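You operate a simulated robot arm through the tools that you are given. There is no shell and no other tool. Be economical: measure what you need, move in short steps, check, and stop when the job is done.

Carry out the task below with a simulated robot arm. There is one attempt and no reset: what you move stays moved.

TASK
Turn the bender knob to on.
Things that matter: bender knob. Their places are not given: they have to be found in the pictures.

It is judged by the outcome, as a careful person would: the job done as asked, and still so three seconds after it is handed in. It fails if anything else is knocked over, pushed out of place, dropped, spilled or broken.

THE ROBOT
A 7-joint arm with a two-finger parallel gripper, fixed in place. Base frame: the origin is at the foot of the arm, x ahead of it, y to its left, z up. Lengths are in mm, angles in rad, forces in N, time in s.
Its first joint turns from -1.152 to 1.152 rad. Payload 2.6 kg.
Tool frame: the origin (TCP) lies between the finger pads and is the grasp point; the fingertips stand 30 mm ahead of it; z points along the fingers, y is the line along which they close. The gripper opens to 94 mm. The fingers are 28 mm wide and 10 mm thick; the gripper's body (50 by 96 mm) begins 55 mm behind the TCP.
Orientation is that of the tool frame in the base frame, as [roll, pitch, yaw] about the fixed x, y, z axes, in that order (R = Rz(yaw) Ry(pitch) Rx(roll)). With the fingers straight down and closing along the base's y, the tool's x points along the base's -x, its y along +y and its z along -z.

THE INTERFACE
- The arm moves only by the tool servo_tool. Its argument "series" is a list of rows, each a list of 7 numbers: the shift along the tool's x, y, z in units of 20 mm (1.0 is 20 mm), then the turn, a rotation vector about the tool's x, y, z in units of 8 degrees (1.0 is 8 degrees), then the closure, from 0 (fully open) to 1 (shut). In form: [[x, y, z, ax, ay, az, gripper], ...]. A call has 1 to 20 rows; each row shifts and turns the commanded pose from where the row before left it, along the tool's axes as they then stand. A call with a number of a shift or a turn outside -1 to 1 is refused whole. A row lasts 0.2 s, in which the tool goes at most 50 mm and 0.15 rad; a call with a longer step from one row to the next is refused whole, and so is a gripper value outside its range. A pose out of reach is approached as far as the arm can. The call stops where the force on the tool passes 40 N (or 10 N more than at its start, if that is more) or the arm is blocked; 0.2 s more then pass. The fingers move at their own pace (about 72 mm/s each) and stop on an object; they squeeze with about 22 N. The grip force told is the motor's: it shows also when the fingers shut on nothing. Time passes only in rows, and 0.2 s behind the last, so rows that do not move let the fingers close. It gives the time, the measured TCP pose, the force on the tool (base axes), the opening and the grip force at its end, in the units of the frame above (readings bear some noise).
- Cameras (640 x 400 px; columns grow to the right, rows downward): "scene" is fixed at [36, 462.4, 548.1]; the picture's right is [-0.52, -0.85, 0.00], its down [-0.57, 0.35, -0.74] and it looks along [0.63, -0.39, -0.67] (base axes); focal length 277 px, centre (320, 200). "wrist" rides on the gripper at [-37, 0, -58] in the tool frame; the picture's right is [0.00, -1.00, 0.00], its down [0.97, 0.00, -0.24] and it looks along [0.24, 0.00, 0.97] (tool axes); focal length 218 px, centre (320, 200).
- camera(camera): a new picture of that camera. No time passes.
- probe_pixels(camera, pixels): for up to 12 pixels [column, row] of the newest picture of that camera ("zoom" is the newest enlarged one), the place [x, y, z] in the base frame of the surface seen there, good to about 2 mm, but the place of the scene camera against the robot may be out by one fixed shift of up to 25 mm in any direction. No time passes.
- enlarge(camera, box): a new picture of the part [left, top, right, bottom] of that camera's present view, enlarged. No time passes.
- finish_job(): hands the job in; it is judged then, once.

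Work in short steps. Measure before you move; look again where a grasp or a placing could have gone wrong, and mend it. You have 60 turns and 26 pictures in all, the two below and enlarged ones among them. Open the gripper and draw the arm clear of the work before you hand the job in, unless the task says otherwise; then end with one line.

The tools are called after "Call:" as a command line: name --pt "numbers of a row" for each row, then --argument value for the rest, lists and objects as JSON in quotes. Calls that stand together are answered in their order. servo_tool: Moves the arm, as the interface text tells. Its arguments: {"type":"object","properties":{"series":{"type":"array"}},"required":["series"]} The other tools are called the same way: camera (camera) takes a picture; probe_pixels (camera, pixels) gives the place of the surface under pixels of a picture; enlarge (camera, box) takes an enlarged picture of a part of a camera's view; finish_job () hands the job in.

At the start:

```text
clock: 0.0
tcp_pos: [244.9, 265.4, 367.3]
tcp_rot: [3.14, -0.001, 3.141]
ft_force: [0.1, -1.4, -0.3]
opening: 93.9
finger_force: 0.0
```

scene: 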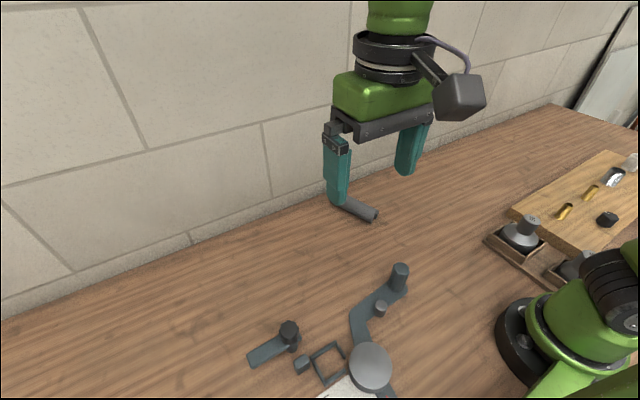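
wrist: 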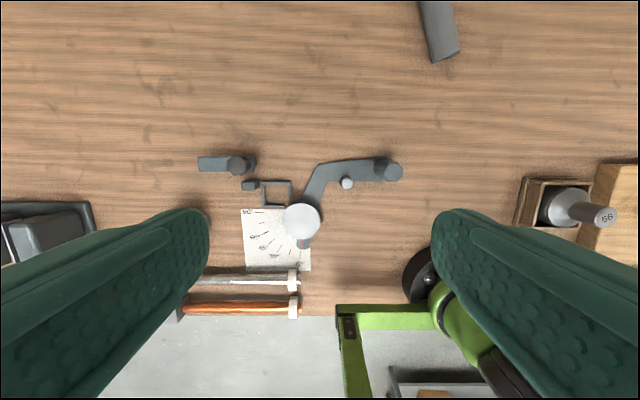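

The bender seems to lie around wrist pixel (310,200). I enlarge it in both views.

Call:
enlarge --camera "wrist" --box '[180, 130, 420, 280]'

Call:
enlarge --camera "scene" --box '[230, 250, 430, 400]'

```text
2.67 times, centred on (300, 205) of wrist
```

zoom: 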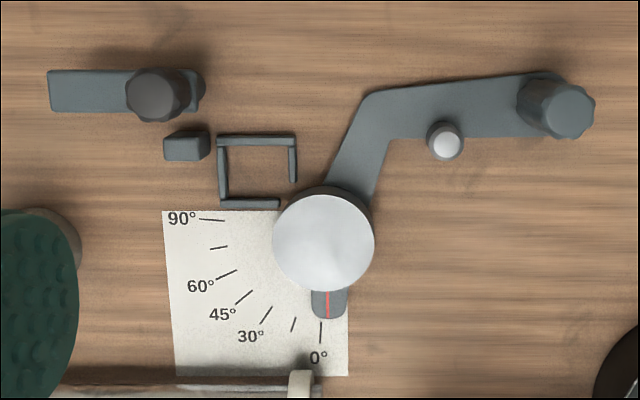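

```text
2.67 times, centred on (330, 325) of scene
```

zoom: 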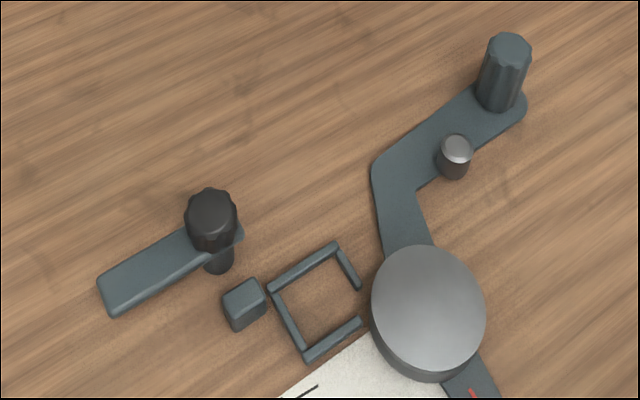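

The candidate for the knob is the black one at wrist (237,165); I see no on/off mark yet. I probe it and the surroundings.

Call:
enlarge --camera "wrist" --box '[190, 140, 270, 190]'

Call:
probe_pixels --camera "wrist" --pixels '[[237, 165], [205, 164], [250, 185], [302, 218], [347, 183], [390, 171], [303, 243], [230, 185], [265, 182], [290, 195], [340, 165], [252, 164]]'

Call:
enlarge --camera "scene" --box '[470, 140, 640, 290]'

```text
8.00 times, centred on (230, 165) of wrist
```

zoom: 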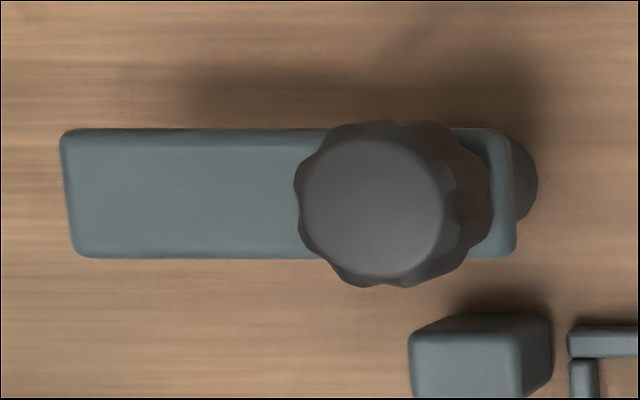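

```text
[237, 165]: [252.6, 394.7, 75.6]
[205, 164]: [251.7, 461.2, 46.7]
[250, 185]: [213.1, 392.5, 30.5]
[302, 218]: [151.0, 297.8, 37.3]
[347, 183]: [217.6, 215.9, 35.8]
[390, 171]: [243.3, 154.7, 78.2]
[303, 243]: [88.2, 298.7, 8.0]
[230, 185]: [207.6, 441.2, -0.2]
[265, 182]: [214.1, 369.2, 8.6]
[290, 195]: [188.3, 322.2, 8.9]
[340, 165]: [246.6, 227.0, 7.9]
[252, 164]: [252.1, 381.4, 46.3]
```

```text
2.67 times, centred on (555, 215) of scene
```

zoom: 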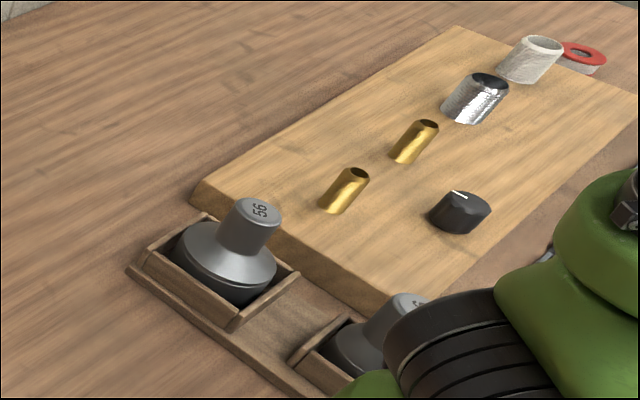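

There is a second knob, black with a white line, on a wooden board (scene ≈(607,219)). I probe it and the table.

Call:
probe_pixels --camera "scene" --pixels '[[607, 217], [590, 235], [565, 210], [592, 192], [530, 218], [613, 177], [630, 160], [400, 268], [288, 328], [450, 250], [360, 210], [370, 360]]'

```text
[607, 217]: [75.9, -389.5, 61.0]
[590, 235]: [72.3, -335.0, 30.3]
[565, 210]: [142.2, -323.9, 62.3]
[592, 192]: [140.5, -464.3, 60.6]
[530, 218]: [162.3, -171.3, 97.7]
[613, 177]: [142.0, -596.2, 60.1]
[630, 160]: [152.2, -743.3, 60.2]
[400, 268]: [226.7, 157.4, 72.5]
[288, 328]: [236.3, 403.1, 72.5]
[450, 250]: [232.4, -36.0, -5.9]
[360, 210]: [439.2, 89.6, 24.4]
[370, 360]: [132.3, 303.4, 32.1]
```

The board knob is out of reach (angle beyond -66°), and the reachable one is at the bender, ≈(252,395,75). I move the wrist camera closer to it to look for on/off marks.

Call:
servo_tool --pt "0 1 1 0 0 0 0" --pt "0 1 1 0 0 0 0" --pt "0 1 1 0 0 0 0" --pt "0 1 1 0 0 0 0" --pt "0 0 1 0 0 0 0" --pt "0 0 0 0 0 0 0"

Call:
camera --camera "wrist"

```text
clock: 1.4
tcp_pos: [245.4, 343.0, 266.1]
tcp_rot: [3.141, -0.001, 3.141]
ft_force: [0.0, -0.9, 0.0]
opening: 93.8
finger_force: 0.0
```

```text
19 pictures are left
```

wrist: 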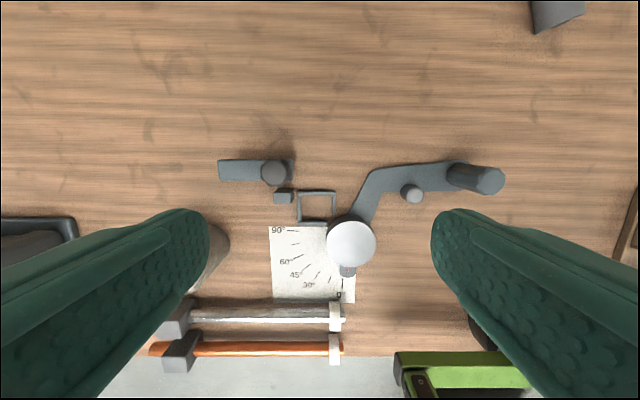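

Call:
enlarge --camera "wrist" --box '[200, 140, 360, 240]'

Call:
enlarge --camera "scene" --box '[240, 310, 340, 390]'

```text
4.00 times, centred on (280, 190) of wrist
```

zoom: 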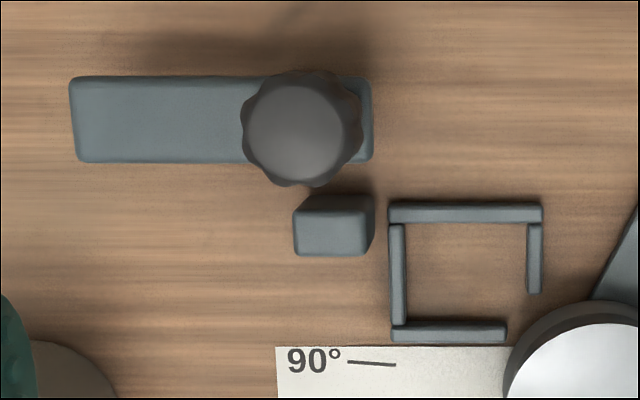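

```text
5.00 times, centred on (290, 350) of scene
```

zoom: 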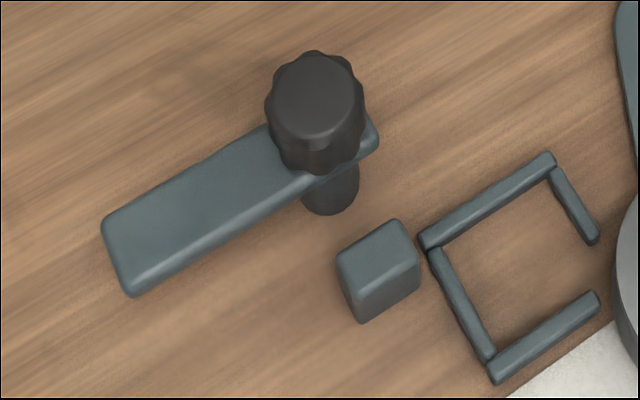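

The knob sits on a post with a bar (pointing +y, off) that would swing over the block at about 90° counterclockwise. I measure the knob's rim for its centre.

Call:
camera --camera "wrist"

Call:
probe_pixels --camera "wrist" --pixels '[[273, 173], [263, 173], [284, 173], [273, 163], [273, 182], [222, 169], [291, 165], [291, 176], [283, 197], [317, 192], [299, 208], [240, 180]]'

```text
16 pictures are left
```

wrist: 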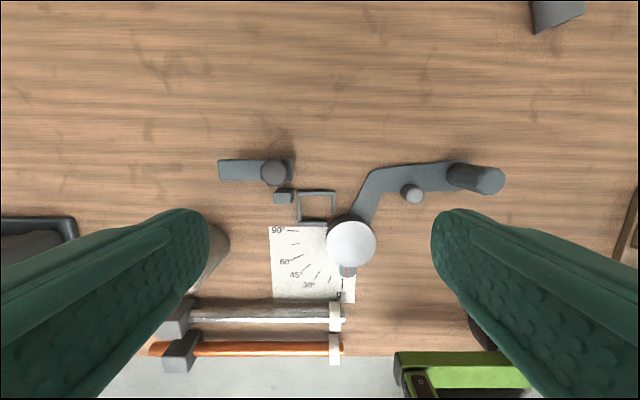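

```text
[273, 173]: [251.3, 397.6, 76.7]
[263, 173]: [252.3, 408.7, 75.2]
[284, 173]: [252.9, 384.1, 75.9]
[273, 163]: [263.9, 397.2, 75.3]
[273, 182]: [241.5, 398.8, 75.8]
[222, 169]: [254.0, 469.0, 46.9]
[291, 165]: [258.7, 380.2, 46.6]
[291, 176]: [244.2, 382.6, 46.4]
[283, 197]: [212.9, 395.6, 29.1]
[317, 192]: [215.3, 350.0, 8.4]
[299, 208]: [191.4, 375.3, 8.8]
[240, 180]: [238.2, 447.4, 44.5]
```

Knob centre ≈(252,397), top z 76, bar top z 47. I move above it and turn the tool clockwise ahead of gripping so there's room to turn counterclockwise.

Call:
servo_tool --pt "-0.33 0.9 0 0 0 0 0" --pt "0 0.9 0 0 0 0 0" --pt "0 0.9 0 0 0 0 0" --pt "0 0 1 0 0 1 0" --pt "0 0 1 0 0 1 0" --pt "0 0 1 0 0 1 0" --pt "0 0 1 0 0 1 0" --pt "0 0 1 0 0 1 0" --pt "0 0 1 0 0 1 0" --pt "0 0 0 0 0 1 0" --pt "0 0 0 0 0 0 0"

Call:
camera --camera "wrist"

```text
clock: 3.8
tcp_pos: [251.2, 400.9, 146.2]
tcp_rot: [3.141, 0.0, 2.163]
ft_force: [-0.4, -0.1, -0.3]
opening: 93.9
finger_force: 0.0
```

```text
15 pictures are left
```

wrist: 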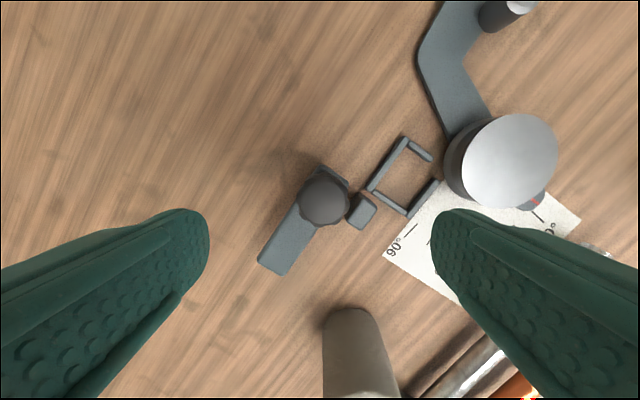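

Knob at wrist (325,200), a grey post object at (355,340); I check both before going down.

Call:
probe_pixels --camera "wrist" --pixels '[[325, 200], [302, 200], [348, 200], [325, 180], [325, 222], [355, 325], [355, 380], [333, 350]]'

```text
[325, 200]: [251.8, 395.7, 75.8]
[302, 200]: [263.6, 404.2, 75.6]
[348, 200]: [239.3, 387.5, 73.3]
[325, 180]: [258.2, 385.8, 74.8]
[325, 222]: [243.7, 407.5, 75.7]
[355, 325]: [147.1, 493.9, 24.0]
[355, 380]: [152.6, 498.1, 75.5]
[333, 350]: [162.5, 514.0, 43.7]
```

Centre (251.5,396). I shift by about -5 mm in y, lower to TCP z≈80 (tips at 50, above the bar), and close.

Call:
servo_tool --pt "-0.2 -0.11 0.8 0 0 0 0.3" --pt "0 0 0.8 0 0 0 0.3" --pt "0 0 0.8 0 0 0 0.3" --pt "0 0 0.8 0 0 0 0.3" --pt "0 0 0 0 0 0 0.3"

Call:
servo_tool --pt "0 0 0 0 0 0 1" --pt "0 0 0 0 0 0 1" --pt "0 0 0 0 0 0 1"

Call:
camera --camera "scene"

```text
clock: 5.0
tcp_pos: [252.1, 396.1, 82.2]
tcp_rot: [-3.141, 0.0, 2.164]
ft_force: [-0.5, -0.3, -0.4]
opening: 65.7
finger_force: 0.1
```

```text
clock: 5.8
tcp_pos: [253.6, 397.2, 82.3]
tcp_rot: [3.14, -0.002, 2.164]
ft_force: [6.7, 7.1, -5.7]
opening: 32.3
finger_force: 45.6
```

```text
14 pictures are left
```

scene: 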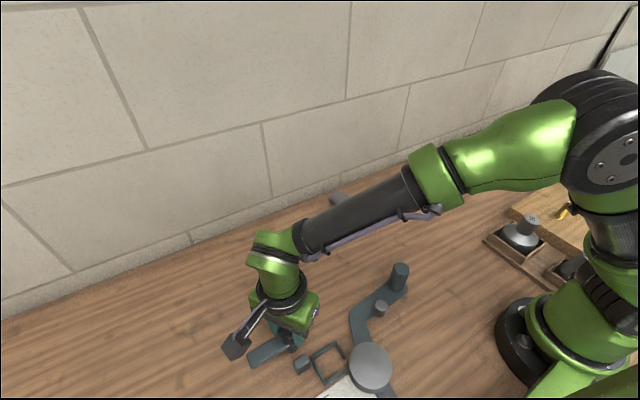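

The knob is gripped (32 mm). I centre slightly and turn counterclockwise about 24°, then look.

Call:
servo_tool --pt "0 0.1 0 0 0 -0.7 1" --pt "0 0 0 0 0 -0.7 1" --pt "0 0 0 0 0 -0.7 1" --pt "0 0 0 0 0 -0.7 1" --pt "0 0 0 0 0 0 1"

Call:
enlarge --camera "scene" --box '[210, 280, 370, 400]'

```text
clock: 7.0
tcp_pos: [253.3, 395.9, 82.1]
tcp_rot: [3.137, -0.002, 2.56]
ft_force: [4.8, 23.9, -13.5]
opening: 32.5
finger_force: 45.0
```

```text
3.33 times, centred on (290, 340) of scene
```

zoom: 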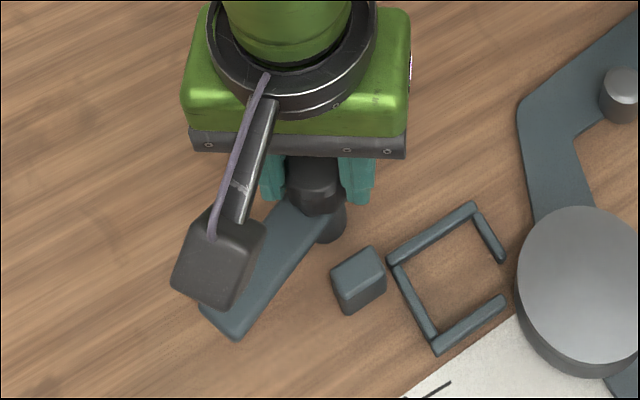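

The bar turns with the knob. Some side force (+y 24 N), so I shift about 2 mm to +y and keep turning.

Call:
servo_tool --pt "0.06 0.1 0 0 0 0 1" --pt "0 0 0 0 0 -0.7 1" --pt "0 0 0 0 0 -0.7 1" --pt "0 0 0 0 0 -0.7 1" --pt "0 0 0 0 0 -0.7 1" --pt "0 0 0 0 0 0 1"

```text
clock: 8.4
tcp_pos: [253.3, 397.6, 82.5]
tcp_rot: [-3.139, -0.004, 2.946]
ft_force: [-22.5, -9.0, 16.1]
opening: 32.0
finger_force: 45.2
```

Turned 45°; force is moderate. I ease to -x and continue.

Call:
servo_tool --pt "0.06 -0.03 0 0 0 0 1" --pt "0 0 0 0 0 -0.7 1" --pt "0 0 0 0 0 -0.7 1" --pt "0 0 0 0 0 -0.7 1" --pt "0 0 0 0 0 -0.7 1" --pt "0 0 0 0 0 0 1"

Call:
enlarge --camera "scene" --box '[210, 280, 370, 400]'

```text
clock: 9.8
tcp_pos: [253.1, 397.7, 82.1]
tcp_rot: [3.141, 0.001, -2.946]
ft_force: [-18.6, -5.8, 20.1]
opening: 32.3
finger_force: 45.2
```

```text
3.33 times, centred on (290, 340) of scene
```

zoom: 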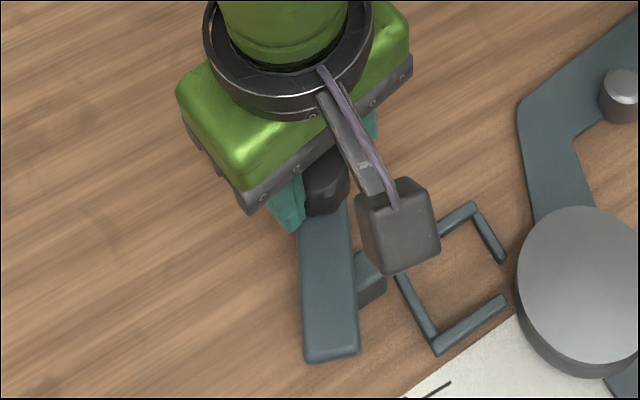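

Turned 67°, the bar is nearing the block. I go on toward 90°, watching for a stop.

Call:
servo_tool --pt "0.04 0 0 0 0 0 1" --pt "0 0 0 0 0 -0.7 1" --pt "0 0 0 0 0 -0.7 1" --pt "0 0 0 0 0 -0.7 1" --pt "0 0 0 0 0 -0.7 1" --pt "0 0 0 0 0 0 1"

Call:
enlarge --camera "scene" --box '[210, 280, 370, 400]'

```text
clock: 11.2
tcp_pos: [253.1, 397.6, 81.3]
tcp_rot: [3.14, 0.002, -2.554]
ft_force: [-15.2, -4.1, 34.0]
opening: 32.6
finger_force: 44.7
```

```text
3.33 times, centred on (290, 340) of scene
```

zoom: 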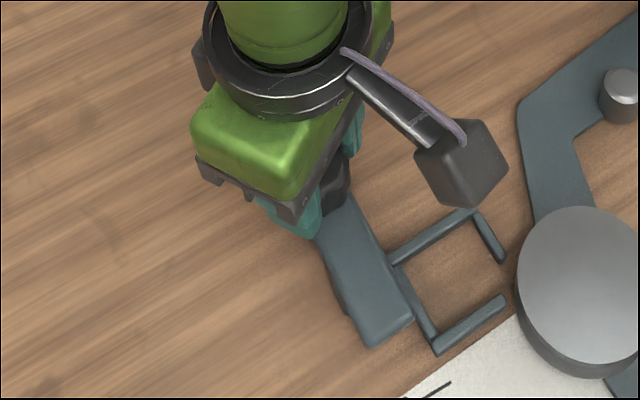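

Turned 90°, the bar now lies over the block, no stop yet. Upward force of 34 N, so I raise 1 mm and try a little more to feel for a stop.

Call:
servo_tool --pt "0.03 0 -0.08 0 0 0 1" --pt "0 0 0 0 0 -0.6 1" --pt "0 0 0 0 0 -0.6 1" --pt "0 0 0 0 0 0 1"

```text
clock: 12.2
tcp_pos: [251.8, 396.4, 80.9]
tcp_rot: [-3.141, 0.001, -2.384]
ft_force: [6.7, 21.5, -20.3]
opening: 32.1
finger_force: 44.9
```

Call:
enlarge --camera "scene" --box '[210, 280, 370, 400]'

Call:
probe_pixels --camera "zoom" --pixels '[[350, 230], [385, 300], [400, 325], [370, 260]]'

```text
3.33 times, centred on (290, 340) of scene
```

zoom: 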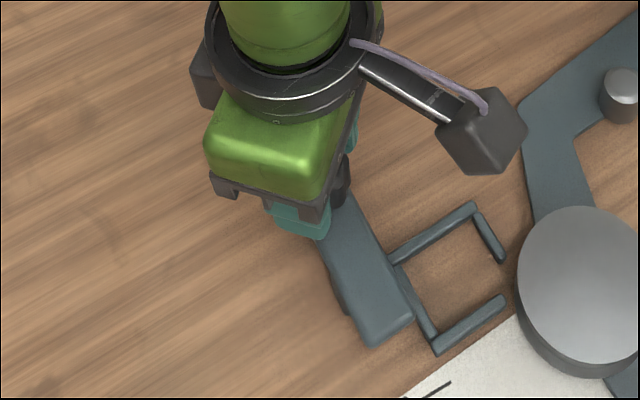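

```text
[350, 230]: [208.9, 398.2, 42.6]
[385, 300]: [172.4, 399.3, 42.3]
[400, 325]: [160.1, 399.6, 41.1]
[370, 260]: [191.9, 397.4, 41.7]
```

The bar stayed at exactly 90° (along -x at y≈398) while the gripper slipped: that is the end stop, "on". I release and rise.

Call:
servo_tool --pt "0 0 0 0 0 0 0.3" --pt "0 0 0 0 0 0 0.3" --pt "0 0 0 0 0 0 0.3" --pt "0 0 -0.8 0 0 0 0.3" --pt "0 0 -1 0 0 0 0.3" --pt "0 0 -1 0 0 0 0" --pt "0 0 -1 0 0 0 0" --pt "0 0 -1 0 0 0 0" --pt "0 0 -1 0 0 0 0" --pt "0 0 -1 0 0 0 0" --pt "0 0 -1 0 0 0 0" --pt "0 0 0 0 0 0 0"

Call:
camera --camera "wrist"

Call:
camera --camera "scene"

```text
clock: 14.8
tcp_pos: [252.4, 398.7, 239.2]
tcp_rot: [3.141, -0.001, -2.387]
ft_force: [0.5, -0.9, 0.0]
opening: 94.1
finger_force: 0.0
```

```text
9 pictures are left
```

wrist: 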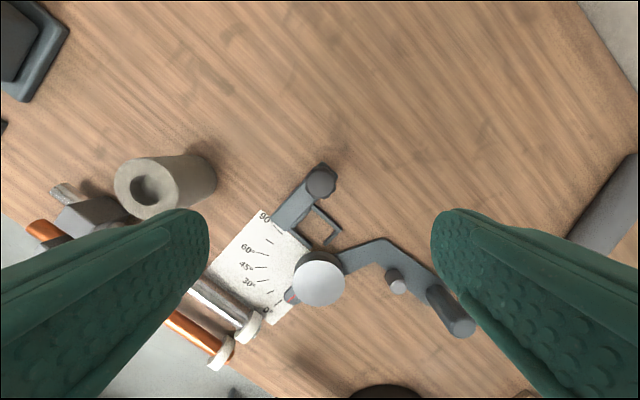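

```text
8 pictures are left
```

scene: 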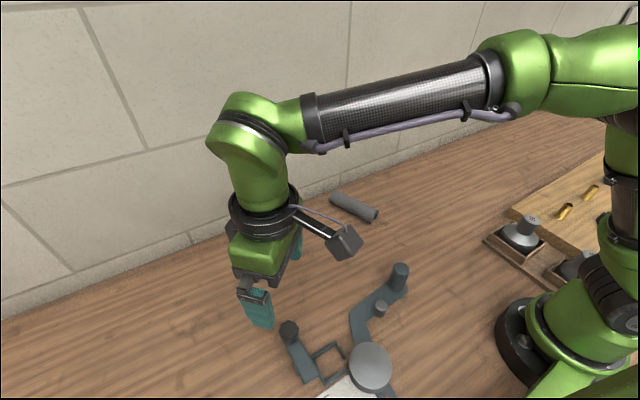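

The bar remains over the block; I check its direction by probing the wrist picture.

Call:
enlarge --camera "wrist" --box '[240, 140, 360, 240]'

Call:
probe_pixels --camera "wrist" --pixels '[[320, 183], [300, 198], [290, 209], [280, 220]]'

```text
4.00 times, centred on (300, 190) of wrist
```

zoom: 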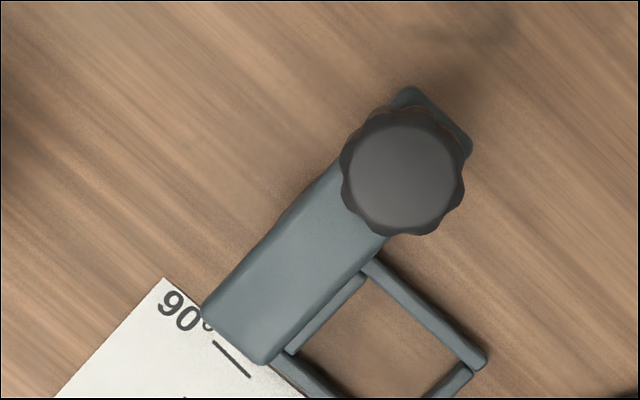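

```text
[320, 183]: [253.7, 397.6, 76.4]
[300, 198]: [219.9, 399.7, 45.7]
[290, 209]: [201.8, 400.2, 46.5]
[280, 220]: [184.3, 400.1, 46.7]
```

The bar has settled at 90° against its stop and nothing else moved. The gripper is open and clear, so I hand in.

Call:
finish_job

```text
The job is handed in.
```

I turned the bender knob 90° counterclockwise until it would turn no further, and handed the job in. The knob has no on/off marks, so I took that stop to be "on". The bar stayed there after I let go, the pictures show nothing else disturbed, and the gripper is open and clear.
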